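You operate a simulated robot arm through the tools that you are given. There is no shell and no other tool. Be economical: measure what you need, move in short steps, check, and stop when the job is done.

You are at the controls of a simulated two-armed robot. One attempt, no reset.

## Task
Put the blue clip from the work bench on the blue cart base. Then open the console door, put the gauge from the work bench on the upper shelf of the console and shut the door again. Then hold the purple tub on the work bench steady with one hand and put the blue padlock in it with the other. Then open the right bench door, take the yellow can and put it on the bench cupboard shelf, then shut the door. Then open the top drawer, take the red clip on the work bench and put it away in the tray of the top drawer, then shut the drawer. Then open the table drawer, put the yellow carton on the work bench away inside, then shut the drawer. Then fetch the blue block from the work bench and set it on top of the brown wooden block there. Keep to this order. Set down upright: gauge, yellow can, yellow carton, blue block.

Only the result counts: the job must be done as asked and must still hold three seconds after the hand-in. Knocking over, shifting, dropping, spilling or breaking anything else fails it.

## Robot
Two 7-joint arms with two-finger parallel grippers on one trunk, on a base that drives. Base frame: it is fixed to the floor where the robot stands at the start and does not move with it; the origin is under the middle of the robot, x ahead of it, y to its left, z up. Readings come in m, degrees, newtons and seconds.
The left shoulder is at the start at [0.062, 0.195, 1.079], the right one opposite. With the tool pointing down near the work surface each hand reaches from about 0.3 to 0.72 m from the robot's upright axis, wherever it stands, measured 20 degrees to its own side. Places, roughly: bench cupboard shelf [0.7, -0.7, 0.4]; blue block (4x4x5 cm) [1, -1, 0.8]; blue cart base [-3, 0.1, 0.2]; blue clip (4x4x4 cm) [0.5, -0.2, 0.8]; blue padlock (5x3x9 cm) [1, -0.2, 0.8]; console door [0.1, -2.3, 0.5]; gauge [0.75, -0.25, 0.75]; purple tub (12x11x6 cm) [0.9, -0.1, 0.8]; red clip (4x4x4 cm) [0.5, -0.3, 0.8]; right bench door [0.4, -0.9, 0.4]; table drawer [1.2, -7.5, 0.7]; table drawer inside [1.2, -7.5, 0.7]; top drawer [-4.7, -6.3, 0.7]; tray of the top drawer [-4.8, -6.3, 0.6]; upper shelf of the console [0.1, -2.5, 0.5]; wooden block (6x8x5 cm) [0.5, -0.7, 0.8]; yellow can [1, 0.25, 0.75]; yellow carton (6x10x7 cm) [1, -0.8, 0.9]. Payload 1.57 kg a hand.
The tool frame of a hand sits at the grasp point between the pads (the TCP): z along the fingers, y along the line on which they close. The tips reach 0.03 m beyond it. The gripper opens to 0.11 m. The fingers are 0.024 m wide and 0.012 m thick; the gripper's body (0.048 by 0.112 m) begins 0.078 m behind the TCP.
Orientation is that of the tool frame in the base frame, as a unit quaternion [x, y, z, w]. With the fingers straight down and closing along the base's y, the tool's x points along the base's -x, its y along +y and its z along -z.

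## Interface
- The arms move only by the tool arm_command. It takes "left_steps", "right_steps" or both (then of equal length, played together; a hand with none holds still); each is a list that holds one entry, the list of rows, each a list of 7 numbers: the shift along the tool's x, y, z in mm, then the turn, a rotation vector about the tool's x, y, z in rad, then the finger opening in mm, from 0 to 110. In form: [[[dx, dy, dz, wx, wy, wz, jaw], ...]]. A call has 1 to 12 rows; each row is the pose to reach, as a shift and turn from the pose commanded when the call began, along the tool's axes at that moment. Rows are played at 5 a second. More than 0.05 m and 8.6 degrees between two rows, or a gripper value outside its range, and nothing of the call is played. Where a pose cannot be reached the arm comes as near as it can. A force on the tool above 40 N (or 10 N above the force at the start of the call, whichever is more), or a blocked arm, ends the call early, and 0.2 s more pass. Each finger travels about 0.072 m/s and halts on what it meets, pressing with about 28 N; the grip force reading is that of the motor and also rises with nothing between the fingers. The clock runs only during rows and for 0.2 s after the last one: add rows that repeat a pose to give the fingers time. The reply holds the time, the measured pose of the TCP, the force on the tool along the base axes, the opening and the grip force, in the units named above and with some noise, with the torque about the TCP (base axes, N m) and any sound that the robot's microphone picked up, and new pictures: "views" is both (left out), scene, wrist or none (wrist: the cameras of the hands that moved).
- Cameras (640 x 400 px; columns grow to the right, rows downward): "scene" is now at [0.0943, -0.0404, 1.6562]; the picture's right is [-0.52, -0.85, -0.00], its down [-0.70, 0.43, -0.57] and it looks along [0.49, -0.30, -0.82] (base axes); focal length 272 px, centre (320, 200). "left" rides on the left gripper at [0.07, -0.016, -0.141] in its tool frame; the picture's right is [0.23, 0.97, 0.00], its down [-0.85, 0.20, -0.48] and it looks along [-0.47, 0.11, 0.88] (tool axes); focal length 222 px, centre (320, 200). "right" rides on the right gripper at [0.07, 0.016, -0.141] in its tool frame; the picture's right is [-0.23, 0.97, 0.00], its down [-0.85, -0.20, -0.48] and it looks along [-0.47, -0.11, 0.88] (tool axes); focal length 222 px, centre (320, 200). There is no depth. A picture from a camera that has moved, and an enlarged one, comes with that camera's place and axes in the base frame and with its lens.
- move_column(by): slides the trunk up (or, below 0, down) by that many m; the arms and the scene camera ride with it, the base frame stays. It gives what a move gives, with no picture.
- base_move(legs): drives the robot by 1 to 6 legs, each [ahead, left, turn to the left] in m, m and degrees, along the robot's own axes; the way and the turn of a leg run together, so that a leg with both is an arc; at most 1.5 m and 180 degrees a leg. The arms and the cameras ride along, it lands a little off, and it stops where it bumps. It gives what a move gives, and a new picture of the scene camera.
- aim_head(pan, tilt): turns the head with the scene camera to pan (to the left, within 86 degrees either way) and tilt (down, from -29 to 69), counted from straight ahead of the robot. It gives what a move gives, and a new picture of the scene camera.
- enlarge(camera, box): a new picture of the part [left, top, right, bottom] of that camera's present view, enlarged. It takes no simulated time.
- finish_job(): hands the job in; it is judged then, once.

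Go step by step. Nothing tells you exact positions but the pictures and the camera data: compare them with the known pose of the tool, close in by small moves and look again before you grip or let go. The budget is 546 turns and 360 pictures, counting those below and the enlarged ones. Unless the task says otherwise, let go and move clear before handing in.

The tools are called after "Call:" as name(argument=value, ...) on one line, values as JSON. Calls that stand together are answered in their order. arm_command: Moves the arms, as the interface text tells. Its arguments: {"type":"object","properties":{"left_steps":{"type":"array","items":{"type":"array","items":{"type":"array","items":{"type":"number"}}}},"right_steps":{"type":"array","items":{"type":"array","items":{"type":"array","items":{"type":"number"}}}},"views":{"type":"string","enum":["both","scene","wrist","none"]}},"required":[]} The other tools are called the same way: move_column (by) slides the trunk up or down; base_move (legs) drives the base; aim_head (pan, tilt) turns the head that bears the scene camera; enlarge (camera, box) takes an enlarged picture of a part of a camera's view; finish_job () hands the job in.

At the start:

```text
clock: 0.0
left_eef_pos: [0.4496, -0.0265, 1.1651]
left_tool_rot: [-0.001, 1.0, 0.001, -0.001]
left_ft_force: [0.6, 0.2, -0.2]
left_wrist_torque: [-0.02, -0.01, -0.02]
left_opening: 0.1097
left_gripper_force: 0.0
right_eef_pos: [0.3101, -0.468, 1.1589]
right_tool_rot: [0.0, 1.0, 0.001, -0.001]
right_ft_force: [0.0, -0.5, 0.6]
right_wrist_torque: [0.02, 0.01, -0.02]
right_opening: 0.11
right_gripper_force: 0.1
trunk travel left (down, up): [-0.675, 0.315]
robot x, y, heading: [-0.0008, 0.0012, -0.0]
head pan, tilt: [-31.4, 55.0]
```

scene: 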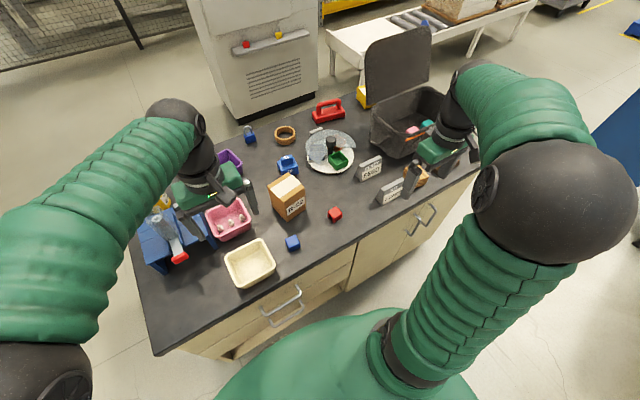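
right: 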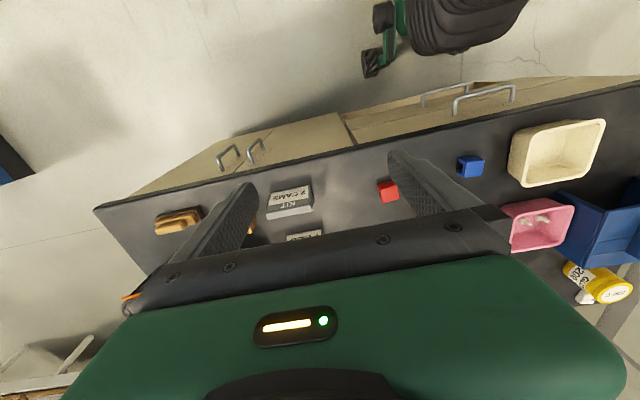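
left: 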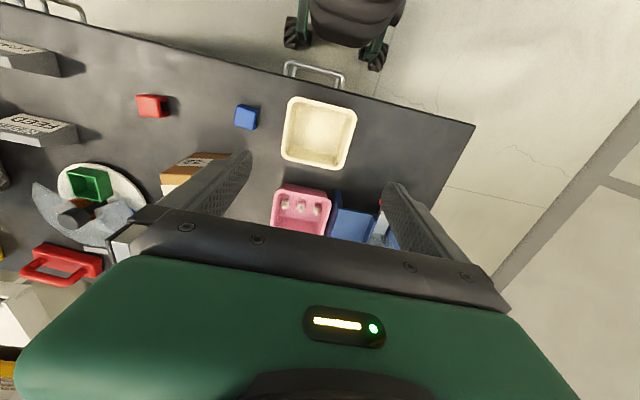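

I see the bench ahead with its front edge near x=0.4, and most of the small things on it. First I look more closely at what is there.

Call:
enlarge(camera="scene", box=[120, 80, 320, 300])

Call:
enlarge(camera="scene", box=[290, 70, 490, 250])

```text
1.82 times, centred on (220, 190) of scene
camera zoom: at [0.0943, -0.0404, 1.6562], right [-0.52, -0.85, 0.0], down [-0.7, 0.43, -0.57], along [0.49, -0.3, -0.82], focal length 494 px, centre (502, 218)
```

zoom: 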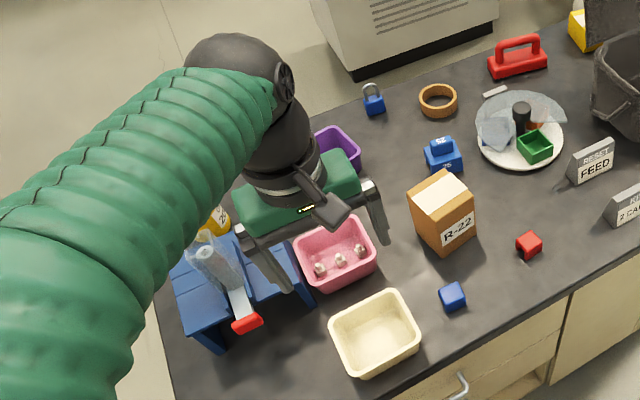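

```text
2.22 times, centred on (390, 160) of scene
camera zoom: at [0.0943, -0.0404, 1.6562], right [-0.52, -0.85, 0.0], down [-0.7, 0.43, -0.57], along [0.49, -0.3, -0.82], focal length 604 px, centre (164, 289)
```

zoom: 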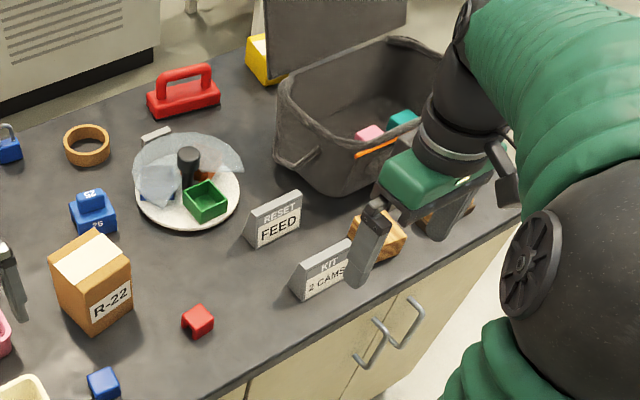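

The small items match the listed places. Now I look around for the cart, console, drawers and the far part of the bench.

Call:
aim_head(pan=-60, tilt=35)

Call:
aim_head(pan=0, tilt=40)

Call:
aim_head(pan=86, tilt=25)

Call:
aim_head(pan=-86, tilt=15)

```text
clock: 0.9
left_eef_pos: [0.4499, -0.0242, 1.1656]
left_tool_rot: [0.0, 1.0, 0.0, 0.0]
left_ft_force: [0.1, -0.3, -0.1]
left_wrist_torque: [0.0, -0.01, -0.01]
left_opening: 0.1102
left_gripper_force: 0.0
right_eef_pos: [0.3087, -0.4674, 1.1592]
right_tool_rot: [0.001, 1.0, 0.0, 0.001]
right_ft_force: [-1.3, -0.3, -0.2]
right_wrist_torque: [0.02, 0.04, -0.04]
right_opening: 0.1101
right_gripper_force: 0.1
trunk travel left (down, up): [-0.675, 0.315]
robot x, y, heading: [0.001, 0.0011, 0.0]
head pan, tilt: [-60.0, 35.0]
camera scene: at [0.0768, -0.0789, 1.6844], right [-0.87, -0.5, 0.0], down [-0.29, 0.5, -0.82], along [0.41, -0.71, -0.58], focal length 272 px, centre (320, 200)
```

scene: 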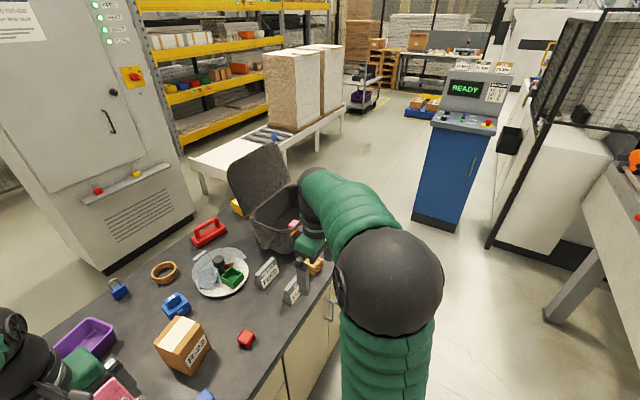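

```text
clock: 2.2
left_eef_pos: [0.4495, -0.0242, 1.1662]
left_tool_rot: [0.0, 1.0, -0.001, 0.0]
left_ft_force: [-0.4, 0.7, -0.3]
left_wrist_torque: [-0.02, 0.01, -0.01]
left_opening: 0.1099
left_gripper_force: 0.0
right_eef_pos: [0.3083, -0.4678, 1.1603]
right_tool_rot: [0.0, 1.0, -0.001, 0.0]
right_ft_force: [0.8, 0.8, 0.3]
right_wrist_torque: [0.02, 0.02, 0.02]
right_opening: 0.1103
right_gripper_force: 0.1
trunk travel left (down, up): [-0.675, 0.315]
robot x, y, heading: [-0.0003, 0.0002, 0.0]
head pan, tilt: [0.0, 40.0]
camera scene: at [0.1178, -0.0027, 1.6769], right [0.0, -1.0, 0.0], down [-0.64, 0.0, -0.77], along [0.77, 0.0, -0.64], focal length 272 px, centre (320, 200)
```

scene: 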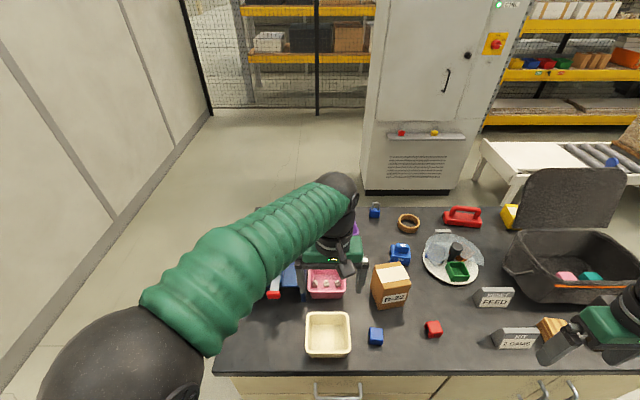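

```text
clock: 3.8
left_eef_pos: [0.4487, -0.0249, 1.1674]
left_tool_rot: [0.0, 1.0, 0.0, -0.001]
left_ft_force: [0.6, 0.7, 0.5]
left_wrist_torque: [0.01, -0.02, 0.01]
left_opening: 0.1097
left_gripper_force: 0.0
right_eef_pos: [0.3086, -0.4676, 1.1595]
right_tool_rot: [-0.001, 1.0, 0.0, 0.0]
right_ft_force: [0.3, 0.1, -0.1]
right_wrist_torque: [0.01, 0.01, -0.04]
right_opening: 0.11
right_gripper_force: 0.1
trunk travel left (down, up): [-0.675, 0.315]
robot x, y, heading: [0.0013, -0.0019, -0.1]
head pan, tilt: [85.9, 25.0]
camera scene: at [0.0394, 0.0893, 1.7005], right [1.0, -0.07, 0.0], down [-0.03, -0.42, -0.91], along [0.06, 0.9, -0.42], focal length 272 px, centre (320, 200)
```

scene: 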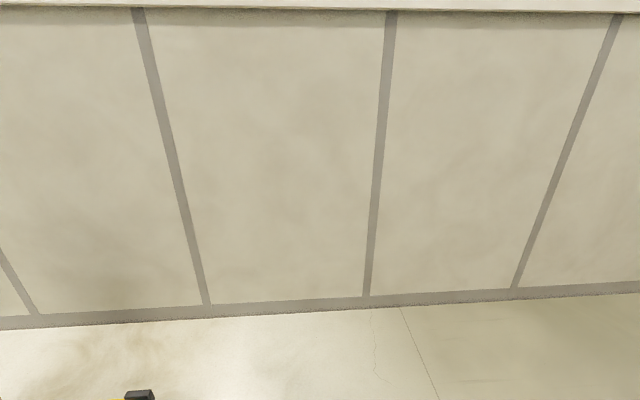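

```text
clock: 6.4
left_eef_pos: [0.4489, -0.0256, 1.1663]
left_tool_rot: [0.0, 1.0, 0.0, 0.0]
left_ft_force: [-0.8, 0.4, -0.5]
left_wrist_torque: [-0.01, -0.02, 0.02]
left_opening: 0.1099
left_gripper_force: 0.2
right_eef_pos: [0.3094, -0.4675, 1.1603]
right_tool_rot: [0.0, 1.0, 0.001, 0.0]
right_ft_force: [0.2, -0.2, 0.2]
right_wrist_torque: [0.0, 0.0, 0.01]
right_opening: 0.1101
right_gripper_force: 0.1
trunk travel left (down, up): [-0.675, 0.315]
robot x, y, heading: [-0.001, -0.004, -0.1]
head pan, tilt: [-85.9, 15.0]
camera scene: at [0.0394, -0.0959, 1.7165], right [-1.0, -0.07, 0.0], down [-0.02, 0.26, -0.97], along [0.07, -0.96, -0.26], focal length 272 px, centre (320, 200)
```

scene: 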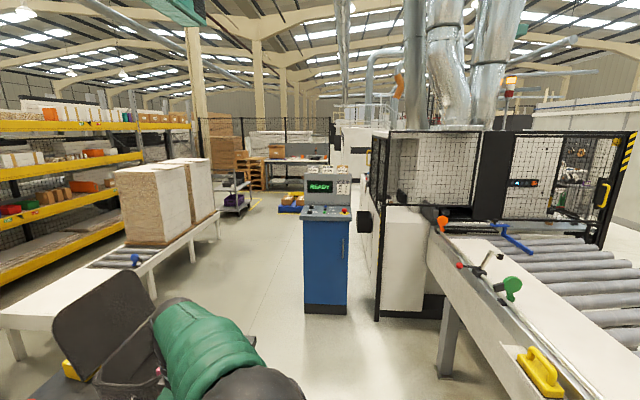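

The bench runs x 0.4–1.17 with its front along y; the blue console stands to the right around (0.1,-2.4), facing +y. I clear the left arm aside and bring the right hand over the blue clip near (0.51,-0.18).

Call:
arm_command(right_steps=[[[-25, 35, 20, 0, 0, 0, 110], [-50, 70, 40, 0, 0, 0, 110], [-75, 105, 60, 0, 0, 0, 100], [-100, 140, 80, 0, 0, 0, 90], [-125, 175, 100, 0, 0, 0, 80], [-150, 210, 120, 0, 0, 0, 70], [-175, 245, 140, 0, 0, 0, 70], [-204, 284, 150, 0, 0, 0, 70]]], left_steps=[[[0, 45, 0, 0, 0, 0, 110], [0, 90, 0, 0, 0, 0, 110], [0, 135, 0, 0, 0, 0, 110], [0, 180, 0, 0, 0, 0, 110], [0, 225, 0, 0, 0, 0, 110], [0, 270, 0, 0, 0, 0, 110], [0, 300, 0, 0, 0, 0, 110], [0, 300, 0, 0, 0, 0, 110]]], views="wrist")

Call:
aim_head(pan=-10, tilt=50)

```text
clock: 8.2
left_eef_pos: [0.4512, 0.2758, 1.1653]
left_tool_rot: [0.0, 1.0, -0.001, -0.001]
left_ft_force: [-0.3, 0.1, 0.2]
left_wrist_torque: [-0.01, 0.04, 0.02]
left_opening: 0.1101
left_gripper_force: 0.1
right_eef_pos: [0.5116, -0.1783, 1.0108]
right_tool_rot: [0.0, 1.0, -0.001, 0.0]
right_ft_force: [0.1, 0.8, -0.4]
right_wrist_torque: [0.03, 0.0, -0.04]
right_opening: 0.07
right_gripper_force: 0.0
trunk travel left (down, up): [-0.675, 0.315]
robot x, y, heading: [-0.0016, 0.0021, 0.1]
head pan, tilt: [-85.9, 15.0]
camera right: at [0.4421, -0.1613, 1.1516], right [0.23, 0.97, 0.0], down [0.86, -0.2, 0.48], along [0.46, -0.11, -0.88], focal length 222 px, centre (320, 200)
camera left: at [0.382, 0.2596, 1.3073], right [-0.23, 0.97, 0.0], down [0.86, 0.2, 0.48], along [0.46, 0.11, -0.88], focal length 222 px, centre (320, 200)
```

right: 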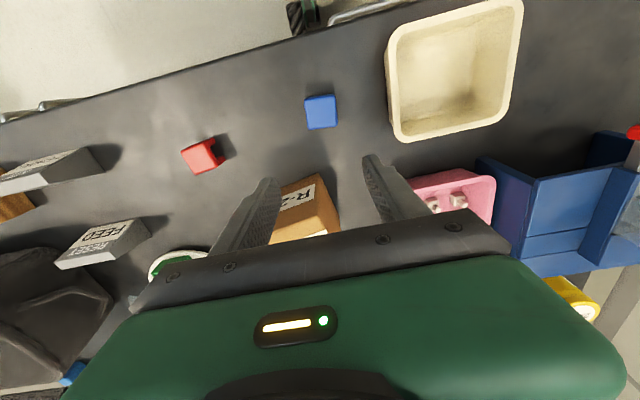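
left: 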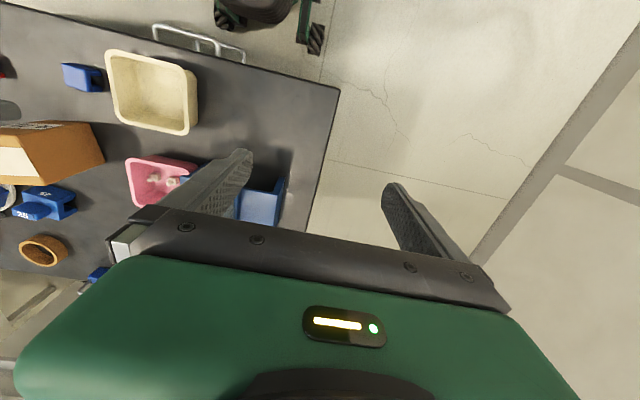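

```text
clock: 9.7
left_eef_pos: [0.4498, 0.2748, 1.1658]
left_tool_rot: [0.0, 1.0, 0.0, -0.001]
left_ft_force: [-0.5, 0.3, 0.8]
left_wrist_torque: [-0.01, -0.01, 0.0]
left_opening: 0.1097
left_gripper_force: 0.1
right_eef_pos: [0.5096, -0.1795, 1.0114]
right_tool_rot: [0.001, 1.0, 0.0, 0.0]
right_ft_force: [1.0, -0.4, 0.7]
right_wrist_torque: [0.02, 0.0, -0.01]
right_opening: 0.07
right_gripper_force: 0.2
trunk travel left (down, up): [-0.675, 0.315]
robot x, y, heading: [0.0004, -0.0013, -0.1]
head pan, tilt: [-10.0, 50.0]
camera scene: at [0.1094, -0.013, 1.6628], right [-0.17, -0.98, 0.0], down [-0.76, 0.13, -0.64], along [0.63, -0.11, -0.77], focal length 272 px, centre (320, 200)
```

scene: 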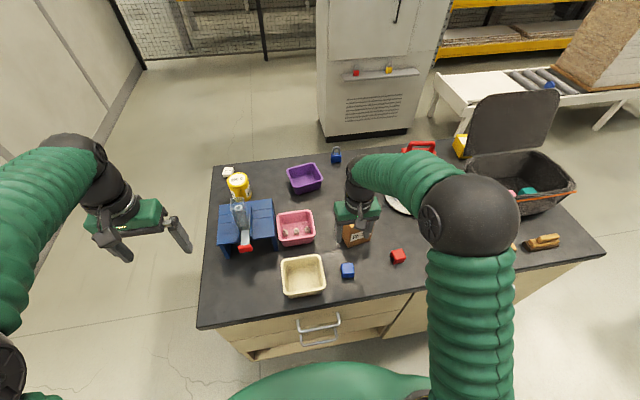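

Comparing both rays, the clip sits near (0.482,-0.171) and its centre is near z=0.82, so the table top is close to 0.80. I lower in part and look again.

Call:
arm_command(right_steps=[[[10, 3, 37, 0, 0, 0, 70], [20, 6, 74, 0, 0, 0, 70], [28, 9, 111, 0, 0, 0, 70], [28, 9, 111, 0, 0, 0, 70]]], views="both")

```text
clock: 10.7
left_eef_pos: [0.4495, 0.2738, 1.1666]
left_tool_rot: [0.0, 1.0, 0.001, -0.001]
left_ft_force: [-0.3, 0.5, 0.1]
left_wrist_torque: [-0.01, 0.0, 0.02]
left_opening: 0.1099
left_gripper_force: 0.1
right_eef_pos: [0.4825, -0.174, 0.9002]
right_tool_rot: [0.0, 1.0, 0.0, 0.0]
right_ft_force: [0.0, 0.0, -0.1]
right_wrist_torque: [0.0, -0.02, 0.05]
right_opening: 0.0703
right_gripper_force: 0.0
trunk travel left (down, up): [-0.675, 0.315]
robot x, y, heading: [0.0012, 0.0003, 0.3]
head pan, tilt: [-10.0, 50.0]
camera scene: at [0.1095, -0.013, 1.6627], right [-0.17, -0.98, 0.0], down [-0.76, 0.13, -0.64], along [0.63, -0.11, -0.77], focal length 272 px, centre (320, 200)
camera right: at [0.4131, -0.1574, 1.0415], right [0.23, 0.97, 0.0], down [0.86, -0.2, 0.48], along [0.47, -0.11, -0.88], focal length 222 px, centre (320, 200)
```

scene: 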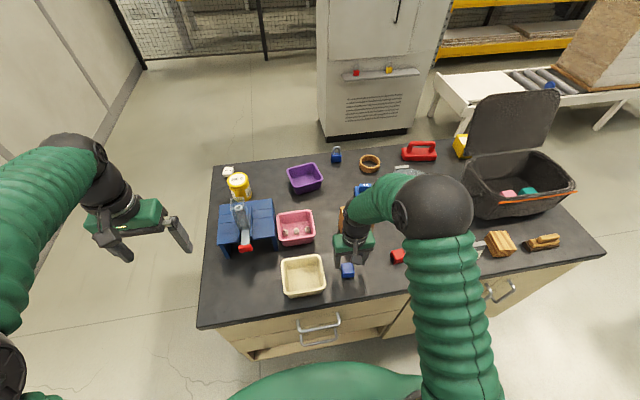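
right: 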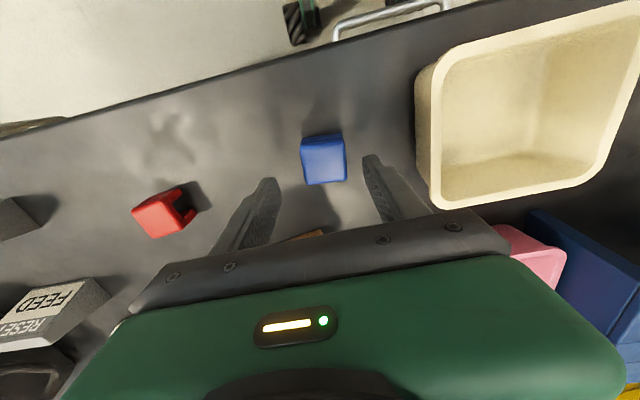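

The clip is between the fingers in y, at about x=0.486. I lower to z≈0.842 and check.

Call:
arm_command(right_steps=[[[-2, 3, 20, 0, 0, 0, 70], [-4, 3, 40, 0, 0, 0, 70], [-4, 3, 58, 0, 0, 0, 70], [-4, 3, 58, 0, 0, 0, 70]]], views="wrist")

Call:
enlarge(camera="scene", box=[270, 180, 430, 300])

```text
clock: 11.5
left_eef_pos: [0.4468, 0.275, 1.1671]
left_tool_rot: [0.001, 1.0, -0.001, 0.002]
left_ft_force: [-0.3, 0.1, 0.6]
left_wrist_torque: [0.02, -0.03, -0.01]
left_opening: 0.1101
left_gripper_force: 0.0
right_eef_pos: [0.4856, -0.17, 0.8506]
right_tool_rot: [-0.001, 1.0, 0.0, 0.002]
right_ft_force: [0.8, -1.1, 1.0]
right_wrist_torque: [0.02, -0.01, -0.01]
right_opening: 0.07
right_gripper_force: 0.1
trunk travel left (down, up): [-0.675, 0.315]
robot x, y, heading: [-0.0021, 0.0027, -0.0]
head pan, tilt: [-10.0, 50.0]
stopped in row 4 (right hand): the force on the tool passed its limit at 62 N (the readings are from after the stop); the commanded pose is now the measured one
camera right: at [0.4151, -0.1545, 0.9915], right [0.23, 0.97, 0.0], down [0.85, -0.2, 0.48], along [0.47, -0.11, -0.88], focal length 222 px, centre (320, 200)
```

right: 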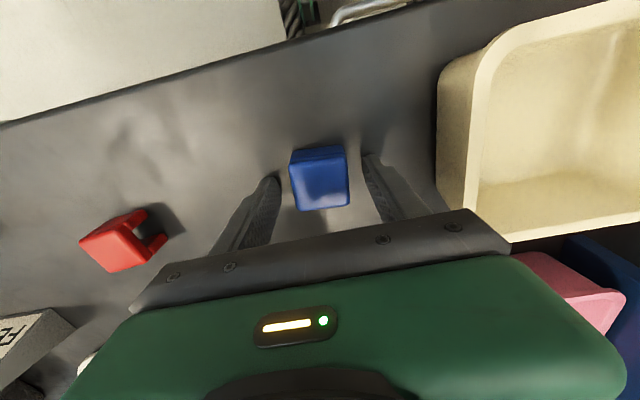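

```text
3.33 times, centred on (350, 240) of scene
camera zoom: at [0.1057, -0.0125, 1.6629], right [-0.17, -0.98, 0.0], down [-0.75, 0.13, -0.64], along [0.63, -0.11, -0.77], focal length 906 px, centre (220, 67)
```

zoom: 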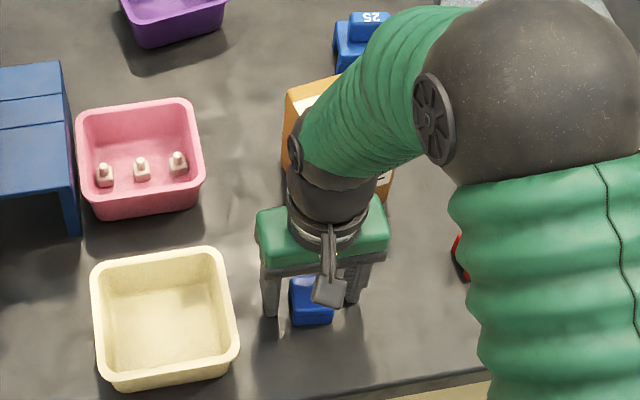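

The fingertips touched the table at TCP z≈0.85, so the table top is at about 0.82. I raise 3 mm, shift 5 mm back in x and close on the clip.

Call:
arm_command(right_steps=[[[5, 0, -3, 0, 0, 0, 70], [5, 0, -3, 0, 0, 0, 50], [5, 0, -3, 0, 0, 0, 30], [5, 0, -3, 0, 0, 0, 30], [5, 0, -3, 0, 0, 0, 20], [5, 0, -3, 0, 0, 0, 20]]], views="wrist")

```text
clock: 12.9
left_eef_pos: [0.4479, 0.2749, 1.1664]
left_tool_rot: [0.0, 1.0, -0.001, 0.001]
left_ft_force: [0.7, 0.4, 0.4]
left_wrist_torque: [0.01, -0.02, 0.0]
left_opening: 0.11
left_gripper_force: 0.2
right_eef_pos: [0.4811, -0.1716, 0.8519]
right_tool_rot: [0.0, 1.0, 0.0, 0.0]
right_ft_force: [-0.9, -0.3, 6.5]
right_wrist_torque: [-0.05, 0.09, 0.01]
right_opening: 0.0389
right_gripper_force: 27.8
trunk travel left (down, up): [-0.675, 0.315]
robot x, y, heading: [0.0003, -0.0041, 0.0]
head pan, tilt: [-10.0, 50.0]
camera right: at [0.4118, -0.1549, 0.9942], right [0.23, 0.97, 0.0], down [0.85, -0.2, 0.48], along [0.47, -0.11, -0.88], focal length 222 px, centre (320, 200)
```

right: 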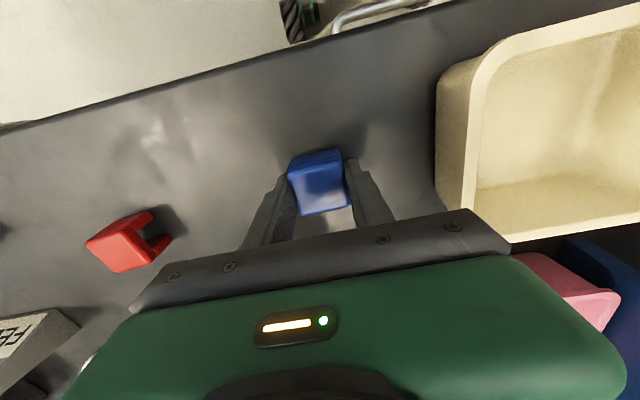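

The clip is gripped (opening 39 mm). I lift it and tuck both arms in.

Call:
arm_command(right_steps=[[[0, 0, -45, 0, 0, 0, 20], [0, 0, -90, 0, 0, 0, 20], [0, 0, -135, 0, 0, 0, 20], [15, -20, -180, 0, 0, 0, 20], [35, -50, -215, 0, 0, 0, 20], [65, -85, -235, 0, 0, 0, 20], [95, -120, -250, 0, 0, 0, 20], [130, -150, -260, 0, 0, 0, 20]]], left_steps=[[[10, 0, 0, 0, 0, 0, 110], [20, 0, 0, 0, 0, 0, 110], [30, 0, 0, 0, 0, 0, 110], [50, 0, 0, 0, 0, 0, 110], [70, 0, 0, 0, 0, 0, 110], [90, 0, 0, 0, 0, 0, 110], [110, 0, 0, 0, 0, 0, 110], [120, 0, 0, 0, 0, 0, 110]]], views="none")

Call:
aim_head(pan=0, tilt=35)

Call:
base_move(legs=[[-0.3, 0, 0], [0, 0, 90], [0, 0, 90]])

```text
refused: row 4 steps farther than a row can; nothing moved
```

```text
clock: 13.7
left_eef_pos: [0.4485, 0.2757, 1.1678]
left_tool_rot: [0.0, 1.0, -0.001, 0.001]
left_ft_force: [0.6, 0.5, -0.2]
left_wrist_torque: [-0.01, -0.01, 0.01]
left_opening: 0.1099
left_gripper_force: 0.1
right_eef_pos: [0.4822, -0.1707, 0.8527]
right_tool_rot: [0.0, 1.0, -0.001, 0.001]
right_ft_force: [0.0, -0.8, 7.8]
right_wrist_torque: [-0.03, 0.03, 0.04]
right_opening: 0.0392
right_gripper_force: 27.6
trunk travel left (down, up): [-0.675, 0.315]
robot x, y, heading: [0.0013, -0.0015, 0.1]
head pan, tilt: [0.0, 35.0]
camera scene: at [0.1206, 0.0005, 1.6845], right [0.0, -1.0, 0.0], down [-0.58, 0.0, -0.82], along [0.82, 0.0, -0.58], focal length 272 px, centre (320, 200)
```

scene: 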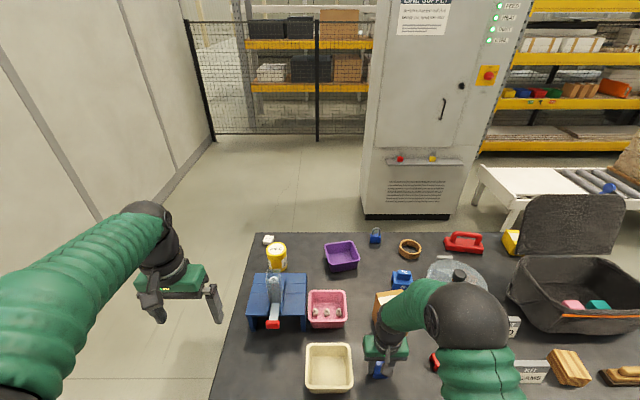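

```text
clock: 22.2
left_eef_pos: [-0.8314, -0.0291, 1.1676]
left_tool_rot: [0.969, -0.245, -0.002, -0.001]
left_ft_force: [0.5, 0.4, -0.5]
left_wrist_torque: [0.03, 0.01, -0.03]
left_opening: 0.11
left_gripper_force: 0.0
right_eef_pos: [-0.6444, 0.3906, 0.8534]
right_tool_rot: [0.968, -0.249, 0.0, -0.008]
right_ft_force: [-1.5, 3.6, -2.5]
right_wrist_torque: [0.01, -0.05, -0.09]
right_opening: 0.0391
right_gripper_force: 28.0
trunk travel left (down, up): [-0.675, 0.315]
robot x, y, heading: [-0.3058, -0.0011, 151.4]
head pan, tilt: [0.0, 35.0]
stopped in leg 3: the force on the tool passed its limit at 66 N (the readings are from after the stop); the commanded pose is now the measured one
camera scene: at [-0.4164, 0.0591, 1.6843], right [0.48, 0.88, 0.0], down [0.51, -0.27, -0.82], along [-0.72, 0.39, -0.58], focal length 272 px, centre (320, 200)
```

scene: 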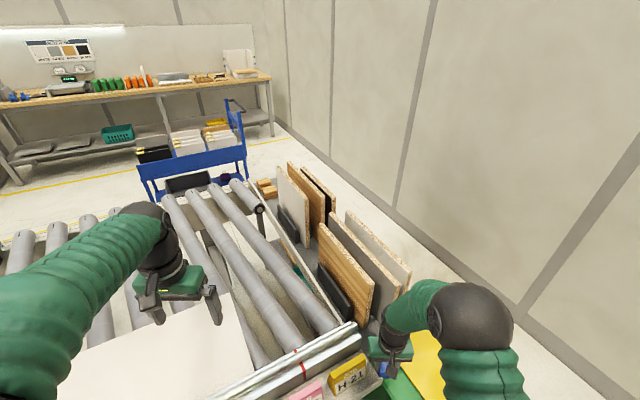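

My arm command was refused, so the hand stayed low and touched something behind while turning. I look closely at what it met before moving on.

Call:
enlarge(camera="right", box=[0, 0, 640, 400])

Call:
enlarge(camera="scene", box=[240, 160, 540, 400])

```text
1.00 times, centred on (320, 200) of right (not enlarged: the box is as wide or as high as the picture)
camera zoom: at [-0.5914, 0.3414, 0.9944], right [-0.67, -0.74, -0.01], down [-0.66, 0.58, 0.48], along [-0.35, 0.33, -0.87], focal length 222 px, centre (320, 200)
```

zoom: 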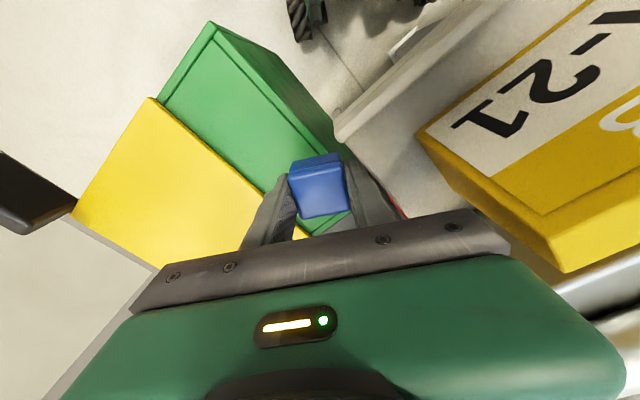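

```text
1.67 times, centred on (390, 280) of scene
camera zoom: at [-0.4164, 0.0591, 1.6843], right [0.48, 0.88, 0.0], down [0.51, -0.27, -0.82], along [-0.72, 0.39, -0.58], focal length 453 px, centre (203, 67)
```

zoom: 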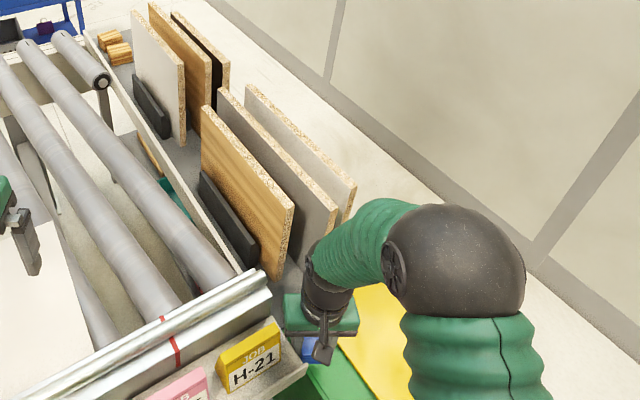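

The right finger met the conveyor's end ledge; nothing appears moved. I turn back a bit, then raise the right hand.

Call:
base_move(legs=[[0, 0, -12]])

Call:
arm_command(right_steps=[[[0, 0, -45, 0, 0, 0, 20], [0, 0, -90, 0, 0, 0, 20], [0, 0, -135, 0, 0, 0, 20], [0, 0, -180, 0, 0, 0, 20], [0, 0, -225, 0, 0, 0, 20], [0, 0, -270, 0, 0, 0, 20], [35, -20, -290, 0, 0, 0, 20], [70, -40, -310, 0, 0, 0, 20], [105, -60, -320, 0, 0, 0, 20]]], views="scene")

```text
clock: 23.3
left_eef_pos: [-0.8282, 0.0789, 1.1663]
left_tool_rot: [0.938, -0.347, -0.001, -0.002]
left_ft_force: [-0.1, -0.7, -0.4]
left_wrist_torque: [0.01, -0.07, 0.0]
left_opening: 0.1101
left_gripper_force: 0.0
right_eef_pos: [-0.5547, 0.4502, 0.8537]
right_tool_rot: [0.937, -0.35, 0.001, -0.009]
right_ft_force: [0.2, -0.6, 0.0]
right_wrist_torque: [-0.03, 0.0, 0.01]
right_opening: 0.0391
right_gripper_force: 28.2
trunk travel left (down, up): [-0.675, 0.315]
robot x, y, heading: [-0.3095, -0.0039, 139.3]
head pan, tilt: [0.0, 35.0]
camera scene: at [-0.4047, 0.0755, 1.6844], right [0.65, 0.76, 0.0], down [0.44, -0.37, -0.82], along [-0.62, 0.53, -0.58], focal length 272 px, centre (320, 200)
```

scene: 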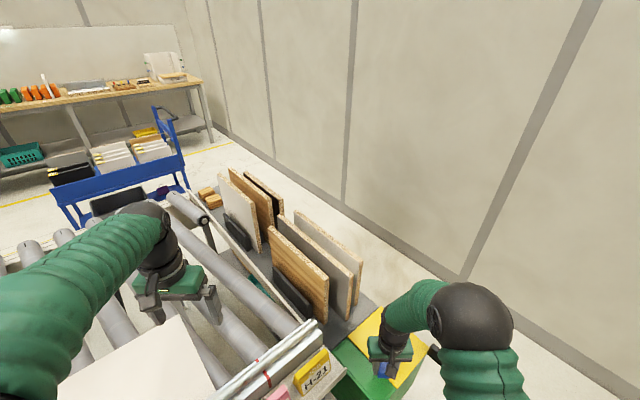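

```text
clock: 25.3
left_eef_pos: [-0.8228, 0.0811, 1.1689]
left_tool_rot: [0.938, -0.346, -0.002, -0.001]
left_ft_force: [-0.3, 0.7, -0.1]
left_wrist_torque: [0.01, -0.01, 0.0]
left_opening: 0.1099
left_gripper_force: 0.0
right_eef_pos: [-0.4313, 0.4217, 1.1736]
right_tool_rot: [0.937, -0.35, 0.001, -0.008]
right_ft_force: [0.2, -0.6, 0.1]
right_wrist_torque: [0.02, 0.0, -0.02]
right_opening: 0.039
right_gripper_force: 28.0
trunk travel left (down, up): [-0.675, 0.315]
robot x, y, heading: [-0.3027, -0.0022, 139.2]
head pan, tilt: [0.0, 35.0]
camera scene: at [-0.3983, 0.0778, 1.6846], right [0.65, 0.76, 0.0], down [0.44, -0.37, -0.82], along [-0.62, 0.53, -0.57], focal length 272 px, centre (320, 200)
```

scene: 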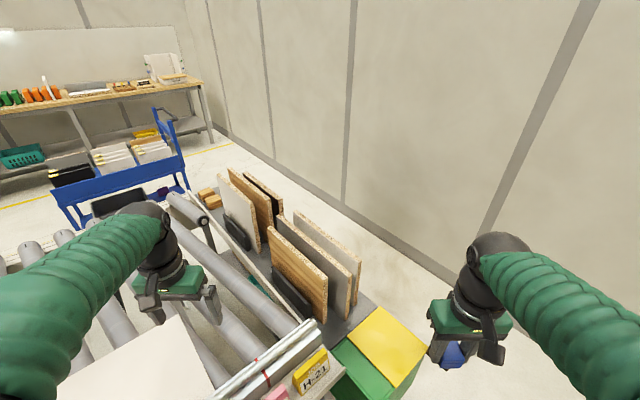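

The right hand is up now. The blue cart stands beyond the roller conveyor, so I look for a way round.

Call:
aim_head(pan=40, tilt=25)

Call:
aim_head(pan=86, tilt=25)

```text
clock: 26.4
left_eef_pos: [-0.8252, 0.0801, 1.1689]
left_tool_rot: [0.938, -0.347, -0.003, 0.0]
left_ft_force: [0.5, -0.2, 0.3]
left_wrist_torque: [0.0, 0.01, 0.0]
left_opening: 0.1099
left_gripper_force: 0.2
right_eef_pos: [-0.4331, 0.421, 1.1724]
right_tool_rot: [0.937, -0.35, 0.001, -0.008]
right_ft_force: [0.2, -0.5, -0.6]
right_wrist_torque: [0.01, -0.02, -0.02]
right_opening: 0.0392
right_gripper_force: 28.0
trunk travel left (down, up): [-0.675, 0.315]
robot x, y, heading: [-0.3103, -0.001, 139.5]
head pan, tilt: [40.0, 25.0]
camera scene: at [-0.4258, 0.0218, 1.7003], right [0.01, 1.0, 0.0], down [0.42, -0.01, -0.91], along [-0.91, 0.01, -0.42], focal length 272 px, centre (320, 200)
```

scene: 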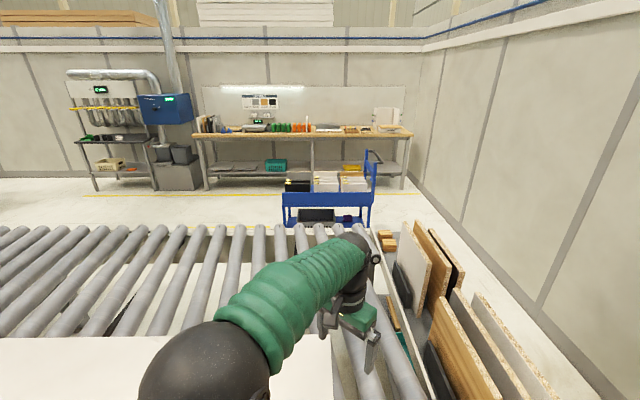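

```text
clock: 27.5
left_eef_pos: [-0.8253, 0.0806, 1.1683]
left_tool_rot: [0.938, -0.347, -0.002, -0.001]
left_ft_force: [0.3, -0.1, 0.4]
left_wrist_torque: [-0.03, 0.02, 0.02]
left_opening: 0.1101
left_gripper_force: 0.1
right_eef_pos: [-0.4335, 0.4218, 1.1729]
right_tool_rot: [0.937, -0.351, 0.001, -0.008]
right_ft_force: [-0.1, 0.5, -0.9]
right_wrist_torque: [-0.03, -0.01, 0.0]
right_opening: 0.0387
right_gripper_force: 28.4
trunk travel left (down, up): [-0.675, 0.315]
robot x, y, heading: [-0.3114, -0.0034, 139.5]
head pan, tilt: [85.9, 25.0]
camera scene: at [-0.3986, -0.0445, 1.7004], right [-0.71, 0.7, 0.0], down [0.3, 0.3, -0.91], along [-0.64, -0.64, -0.42], focal length 272 px, centre (320, 200)
```

scene: 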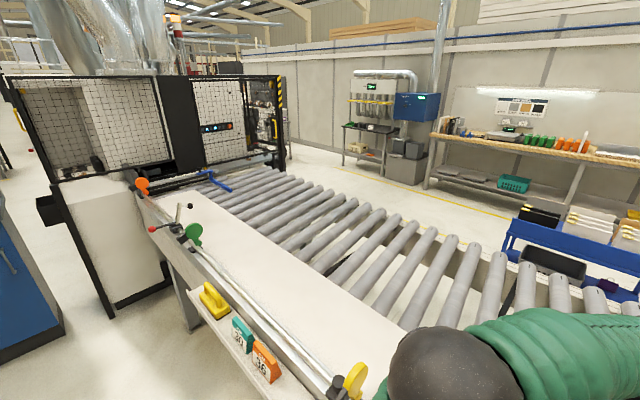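

The cart is past the conveyor; the gap between the boards and the wall needs measuring. I look down at it.

Call:
aim_head(pan=-5, tilt=55)

Call:
aim_head(pan=10, tilt=25)

```text
clock: 29.2
left_eef_pos: [-0.8255, 0.0806, 1.1688]
left_tool_rot: [0.938, -0.348, -0.003, -0.001]
left_ft_force: [1.0, 0.2, 0.9]
left_wrist_torque: [-0.03, -0.02, 0.0]
left_opening: 0.1102
left_gripper_force: 0.1
right_eef_pos: [-0.4343, 0.422, 1.1726]
right_tool_rot: [0.936, -0.351, 0.001, -0.008]
right_ft_force: [-0.3, -0.9, 0.1]
right_wrist_torque: [0.0, 0.0, 0.03]
right_opening: 0.0391
right_gripper_force: 27.8
trunk travel left (down, up): [-0.675, 0.315]
robot x, y, heading: [-0.3135, -0.0012, 139.3]
head pan, tilt: [-5.0, 55.0]
camera scene: at [-0.3841, 0.0724, 1.6563], right [0.71, 0.7, 0.0], down [0.57, -0.59, -0.57], along [-0.4, 0.41, -0.82], focal length 272 px, centre (320, 200)
```

scene: 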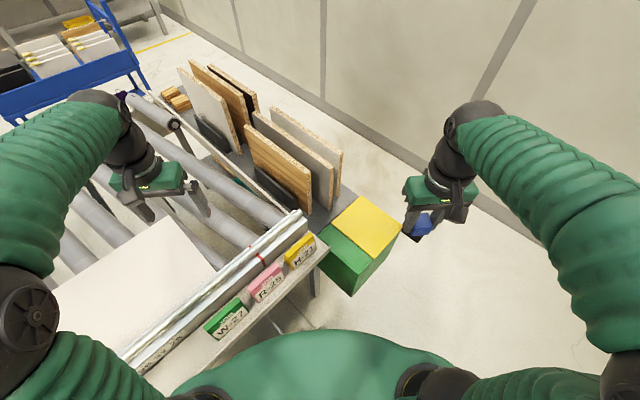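

```text
clock: 30.1
left_eef_pos: [-0.8247, 0.081, 1.1681]
left_tool_rot: [0.938, -0.347, -0.002, -0.001]
left_ft_force: [0.4, 0.1, -0.4]
left_wrist_torque: [-0.03, -0.02, -0.01]
left_opening: 0.11
left_gripper_force: 0.2
right_eef_pos: [-0.4338, 0.4228, 1.1724]
right_tool_rot: [0.937, -0.35, 0.001, -0.007]
right_ft_force: [-0.3, 0.8, -0.6]
right_wrist_torque: [0.01, 0.0, 0.02]
right_opening: 0.0391
right_gripper_force: 27.7
trunk travel left (down, up): [-0.675, 0.315]
robot x, y, heading: [-0.3047, -0.0004, 139.3]
head pan, tilt: [10.0, 25.0]
camera scene: at [-0.4129, 0.0679, 1.7002], right [0.51, 0.86, 0.0], down [0.37, -0.22, -0.91], along [-0.78, 0.46, -0.42], focal length 272 px, centre (320, 200)
```

scene: 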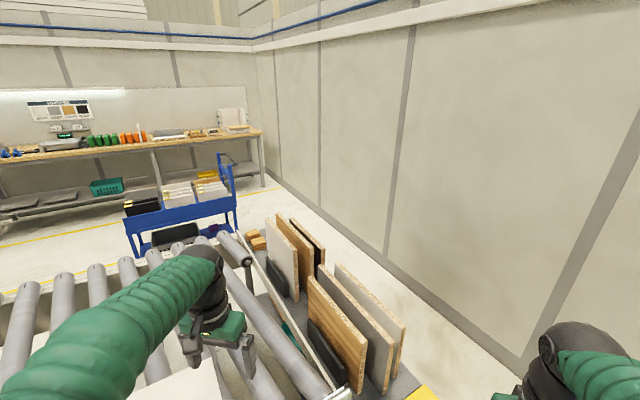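

The rack with the boards ends around y≈0.76 at table height and the wall is at y≈1.72, so there is a lane about 1 m wide. I first move to x≈0, then toward the lane and face along −x.

Call:
base_move(legs=[[-0.2, -0.17, 0], [0.685, -0.796, 0], [0, 0, 40.5]])

```text
clock: 38.9
left_eef_pos: [-0.5175, 0.7763, 1.1689]
left_tool_rot: [1.0, 0.008, -0.003, 0.0]
left_ft_force: [-0.4, 0.2, 0.3]
left_wrist_torque: [0.02, -0.04, -0.01]
left_opening: 0.1101
left_gripper_force: 0.1
right_eef_pos: [-0.4503, 1.2932, 1.1715]
right_tool_rot: [1.0, 0.003, -0.002, -0.008]
right_ft_force: [0.5, 0.2, -0.5]
right_wrist_torque: [-0.01, 0.0, 0.0]
right_opening: 0.0392
right_gripper_force: 27.8
trunk travel left (down, up): [-0.675, 0.315]
robot x, y, heading: [-0.0796, 1.0564, -179.1]
head pan, tilt: [10.0, 25.0]
camera scene: at [-0.2001, 1.041, 1.7003], right [-0.19, 0.98, 0.0], down [0.42, 0.08, -0.91], along [-0.89, -0.17, -0.42], focal length 272 px, centre (320, 200)
```

scene: 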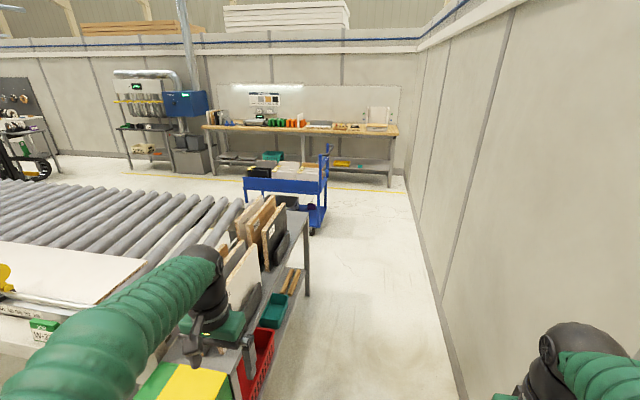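

The lane is clear: rack edge at y≈0.6, wall at 1.72. I shift a little right and drive ahead to x≈-1.9, heading to the cart near (-3,0.1).

Call:
base_move(legs=[[0.3, -0.1, -0.9], [1.5, 0, 0]])

Call:
aim_head(pan=35, tilt=45)

```text
clock: 48.1
left_eef_pos: [-2.3352, 0.9209, 1.1692]
left_tool_rot: [1.0, -0.013, -0.002, 0.0]
left_ft_force: [-0.7, 0.6, -0.3]
left_wrist_torque: [-0.01, -0.01, -0.02]
left_opening: 0.1099
left_gripper_force: 0.1
right_eef_pos: [-2.2459, 1.4337, 1.1734]
right_tool_rot: [1.0, -0.016, -0.002, -0.007]
right_ft_force: [0.2, -0.1, 0.3]
right_wrist_torque: [-0.02, -0.02, -0.02]
right_opening: 0.0391
right_gripper_force: 28.7
trunk travel left (down, up): [-0.675, 0.315]
robot x, y, heading: [-1.8869, 1.1838, 178.5]
head pan, tilt: [10.0, 25.0]
camera scene: at [-2.0072, 1.1716, 1.7003], right [-0.15, 0.99, 0.0], down [0.42, 0.06, -0.91], along [-0.9, -0.14, -0.42], focal length 272 px, centre (320, 200)
```

scene: 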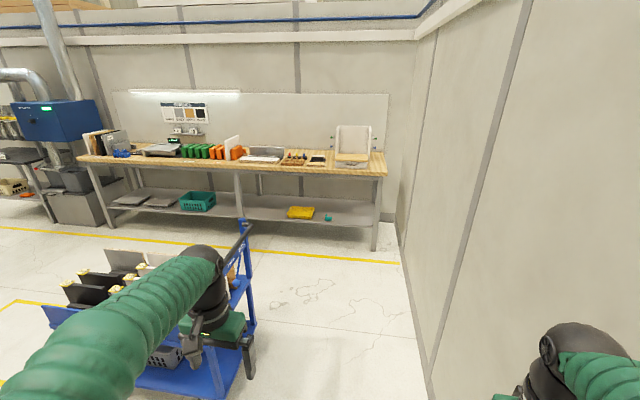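

```text
clock: 49.0
left_eef_pos: [-2.3345, 0.9202, 1.1688]
left_tool_rot: [1.0, -0.013, -0.003, 0.0]
left_ft_force: [0.2, 0.0, -0.9]
left_wrist_torque: [-0.03, 0.02, -0.03]
left_opening: 0.1097
left_gripper_force: 0.1
right_eef_pos: [-2.247, 1.4318, 1.173]
right_tool_rot: [1.0, -0.016, -0.003, -0.008]
right_ft_force: [-0.4, 1.2, -0.1]
right_wrist_torque: [-0.02, -0.01, 0.01]
right_opening: 0.0393
right_gripper_force: 28.0
trunk travel left (down, up): [-0.675, 0.315]
robot x, y, heading: [-1.8864, 1.1839, 178.5]
head pan, tilt: [35.0, 45.0]
camera scene: at [-1.9846, 1.1403, 1.6697], right [-0.55, 0.83, 0.0], down [0.59, 0.39, -0.71], along [-0.59, -0.39, -0.71], focal length 272 px, centre (320, 200)
```

scene: 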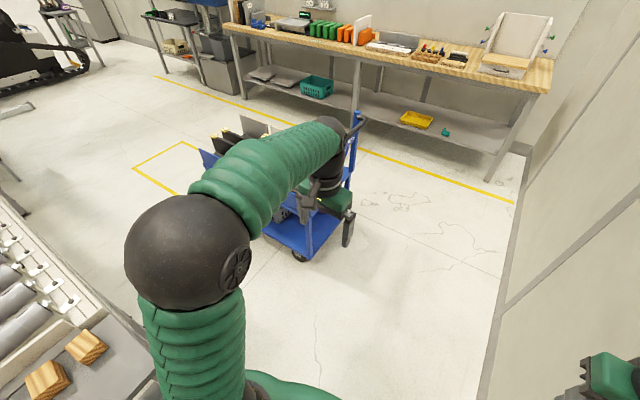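

I see the cart's near end around (-2.9,0.4), with a base deck under upper shelves. I drive to its +y end and face it.

Call:
base_move(legs=[[1.0, 0, 0], [0, 0.0, 91.5]])

Call:
aim_head(pan=0, tilt=50)

```text
clock: 58.1
left_eef_pos: [-2.6574, 0.7635, 1.1694]
left_tool_rot: [0.725, 0.689, 0.0, 0.002]
left_ft_force: [0.9, 0.7, -0.1]
left_wrist_torque: [-0.01, 0.01, -0.06]
left_opening: 0.11
left_gripper_force: 0.0
right_eef_pos: [-3.1665, 0.865, 1.1724]
right_tool_rot: [0.728, 0.686, -0.007, -0.005]
right_ft_force: [0.2, -0.5, 0.0]
right_wrist_torque: [-0.02, 0.0, -0.03]
right_opening: 0.0393
right_gripper_force: 28.1
trunk travel left (down, up): [-0.675, 0.315]
robot x, y, heading: [-2.9075, 1.2203, -92.9]
head pan, tilt: [35.0, 45.0]
camera scene: at [-2.8675, 1.1185, 1.6697], right [-0.85, -0.53, 0.0], down [-0.37, 0.6, -0.71], along [0.38, -0.6, -0.71], focal length 272 px, centre (320, 200)
```

scene: 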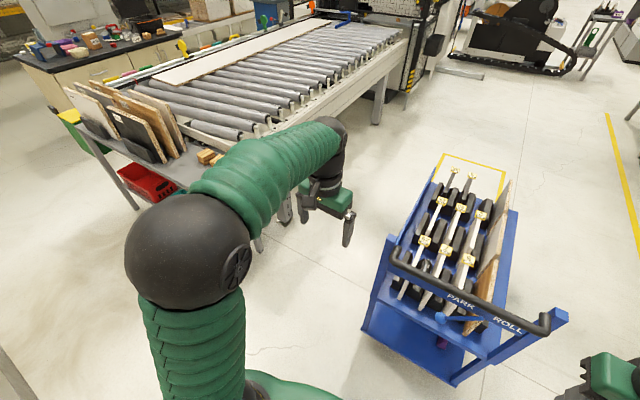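

```text
clock: 59.1
left_eef_pos: [-2.6576, 0.7629, 1.1699]
left_tool_rot: [0.725, 0.689, -0.002, 0.003]
left_ft_force: [0.0, -0.4, 0.4]
left_wrist_torque: [-0.02, 0.01, 0.01]
left_opening: 0.1098
left_gripper_force: 0.0
right_eef_pos: [-3.1663, 0.8662, 1.1731]
right_tool_rot: [0.728, 0.685, -0.008, -0.004]
right_ft_force: [-0.8, -0.8, 0.0]
right_wrist_torque: [0.04, -0.01, 0.0]
right_opening: 0.0392
right_gripper_force: 28.1
trunk travel left (down, up): [-0.675, 0.315]
robot x, y, heading: [-2.9094, 1.2192, -93.0]
head pan, tilt: [0.0, 50.0]
camera scene: at [-2.9143, 1.1107, 1.6628], right [-1.0, 0.05, 0.0], down [0.04, 0.77, -0.64], along [-0.03, -0.64, -0.77], focal length 272 px, centre (320, 200)
```

scene: 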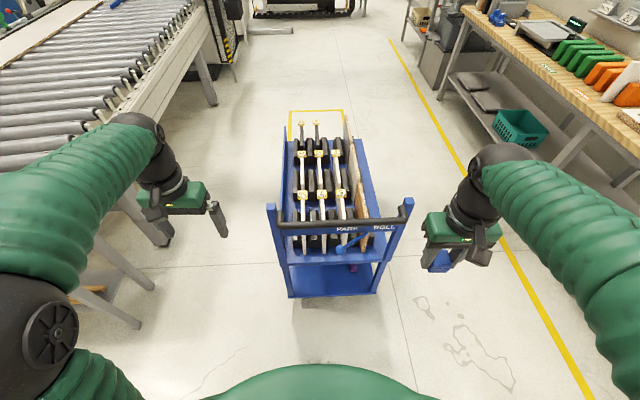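

Call:
enlarge(camera="scene", box=[250, 180, 430, 310])

```text
3.08 times, centred on (340, 245) of scene
camera zoom: at [-2.9143, 1.1107, 1.6628], right [-1.0, 0.05, 0.0], down [0.04, 0.77, -0.64], along [-0.03, -0.64, -0.77], focal length 836 px, centre (258, 62)
```

zoom: 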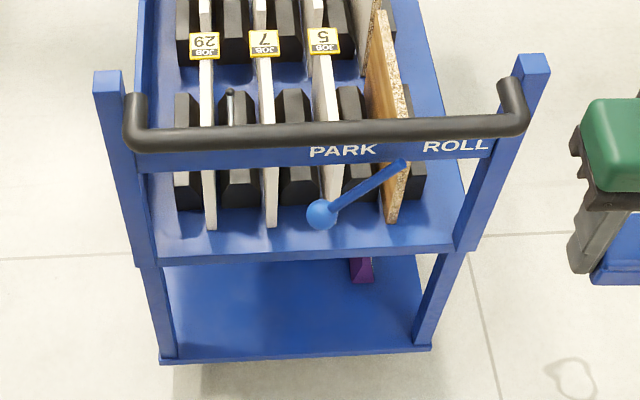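

The empty base deck sits below the upper tray (front edge y≈0.57, deck z≈0.2, tray underside ≈0.5). I'll lower the trunk, pitch the right hand forward and slide the clip in from this end.

Call:
move_column(by=-0.6)

Call:
arm_command(right_steps=[[[-10, 12, 0, 0, -0.143, 0, 20], [-20, 24, 0, 0, -0.286, 0, 20], [-30, 36, 0, 0, -0.429, 0, 20], [-40, 48, 0, 0, -0.571, 0, 20], [-50, 60, 0, 0, -0.714, 0, 20], [-60, 72, 0, 0, -0.857, 0, 20], [-70, 84, 0, 0, -1.0, 0, 20], [-80, 96, 0, 0, -1.143, 0, 20], [-90, 108, 0, 0, -1.286, 0, 20], [-100, 120, 0, 0, -1.429, 0, 20], [-110, 120, 0, 0, -1.571, 0, 20], [-110, 120, 0, 0, -1.571, 0, 20]]], views="both")

```text
refused: -0.6 is not a number from -0.4 to 0.4
```

```text
clock: 61.7
left_eef_pos: [-2.6572, 0.7643, 1.1707]
left_tool_rot: [0.726, 0.688, -0.004, 0.002]
left_ft_force: [-0.1, 0.2, 0.1]
left_wrist_torque: [-0.01, 0.01, 0.03]
left_opening: 0.1099
left_gripper_force: 0.0
right_eef_pos: [-3.0301, 0.701, 1.1681]
right_tool_rot: [-0.509, -0.488, 0.52, -0.482]
right_ft_force: [0.6, 0.0, -0.1]
right_wrist_torque: [0.01, -0.02, 0.0]
right_opening: 0.039
right_gripper_force: 27.6
right hand out of reach, approached as far as the arm can: row 4, 5, 6, 7, 8, 9, 10, 11, 12
trunk travel left (down, up): [-0.675, 0.315]
robot x, y, heading: [-2.9083, 1.2198, -92.7]
head pan, tilt: [0.0, 50.0]
camera scene: at [-2.9136, 1.1111, 1.6628], right [-1.0, 0.05, 0.0], down [0.04, 0.77, -0.64], along [-0.03, -0.64, -0.77], focal length 272 px, centre (320, 200)
camera right: at [-3.0063, 0.8407, 1.0967], right [0.98, -0.06, 0.21], down [-0.16, 0.49, 0.86], along [-0.15, -0.87, 0.47], focal length 222 px, centre (320, 200)
```

scene: 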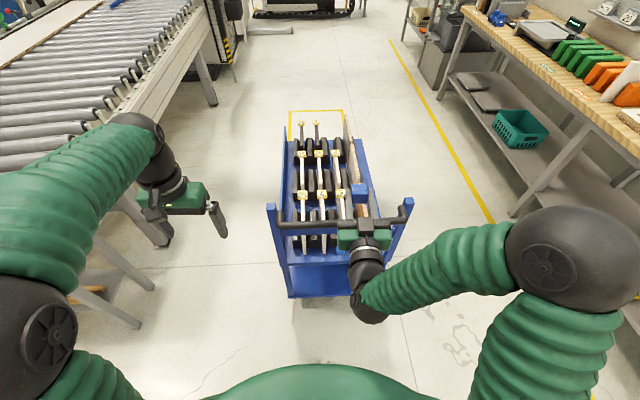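
right: 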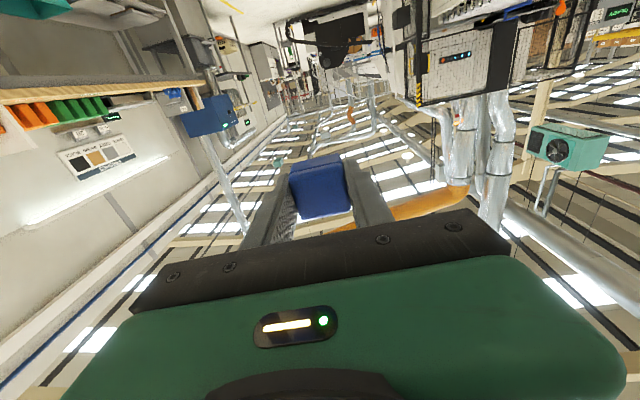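

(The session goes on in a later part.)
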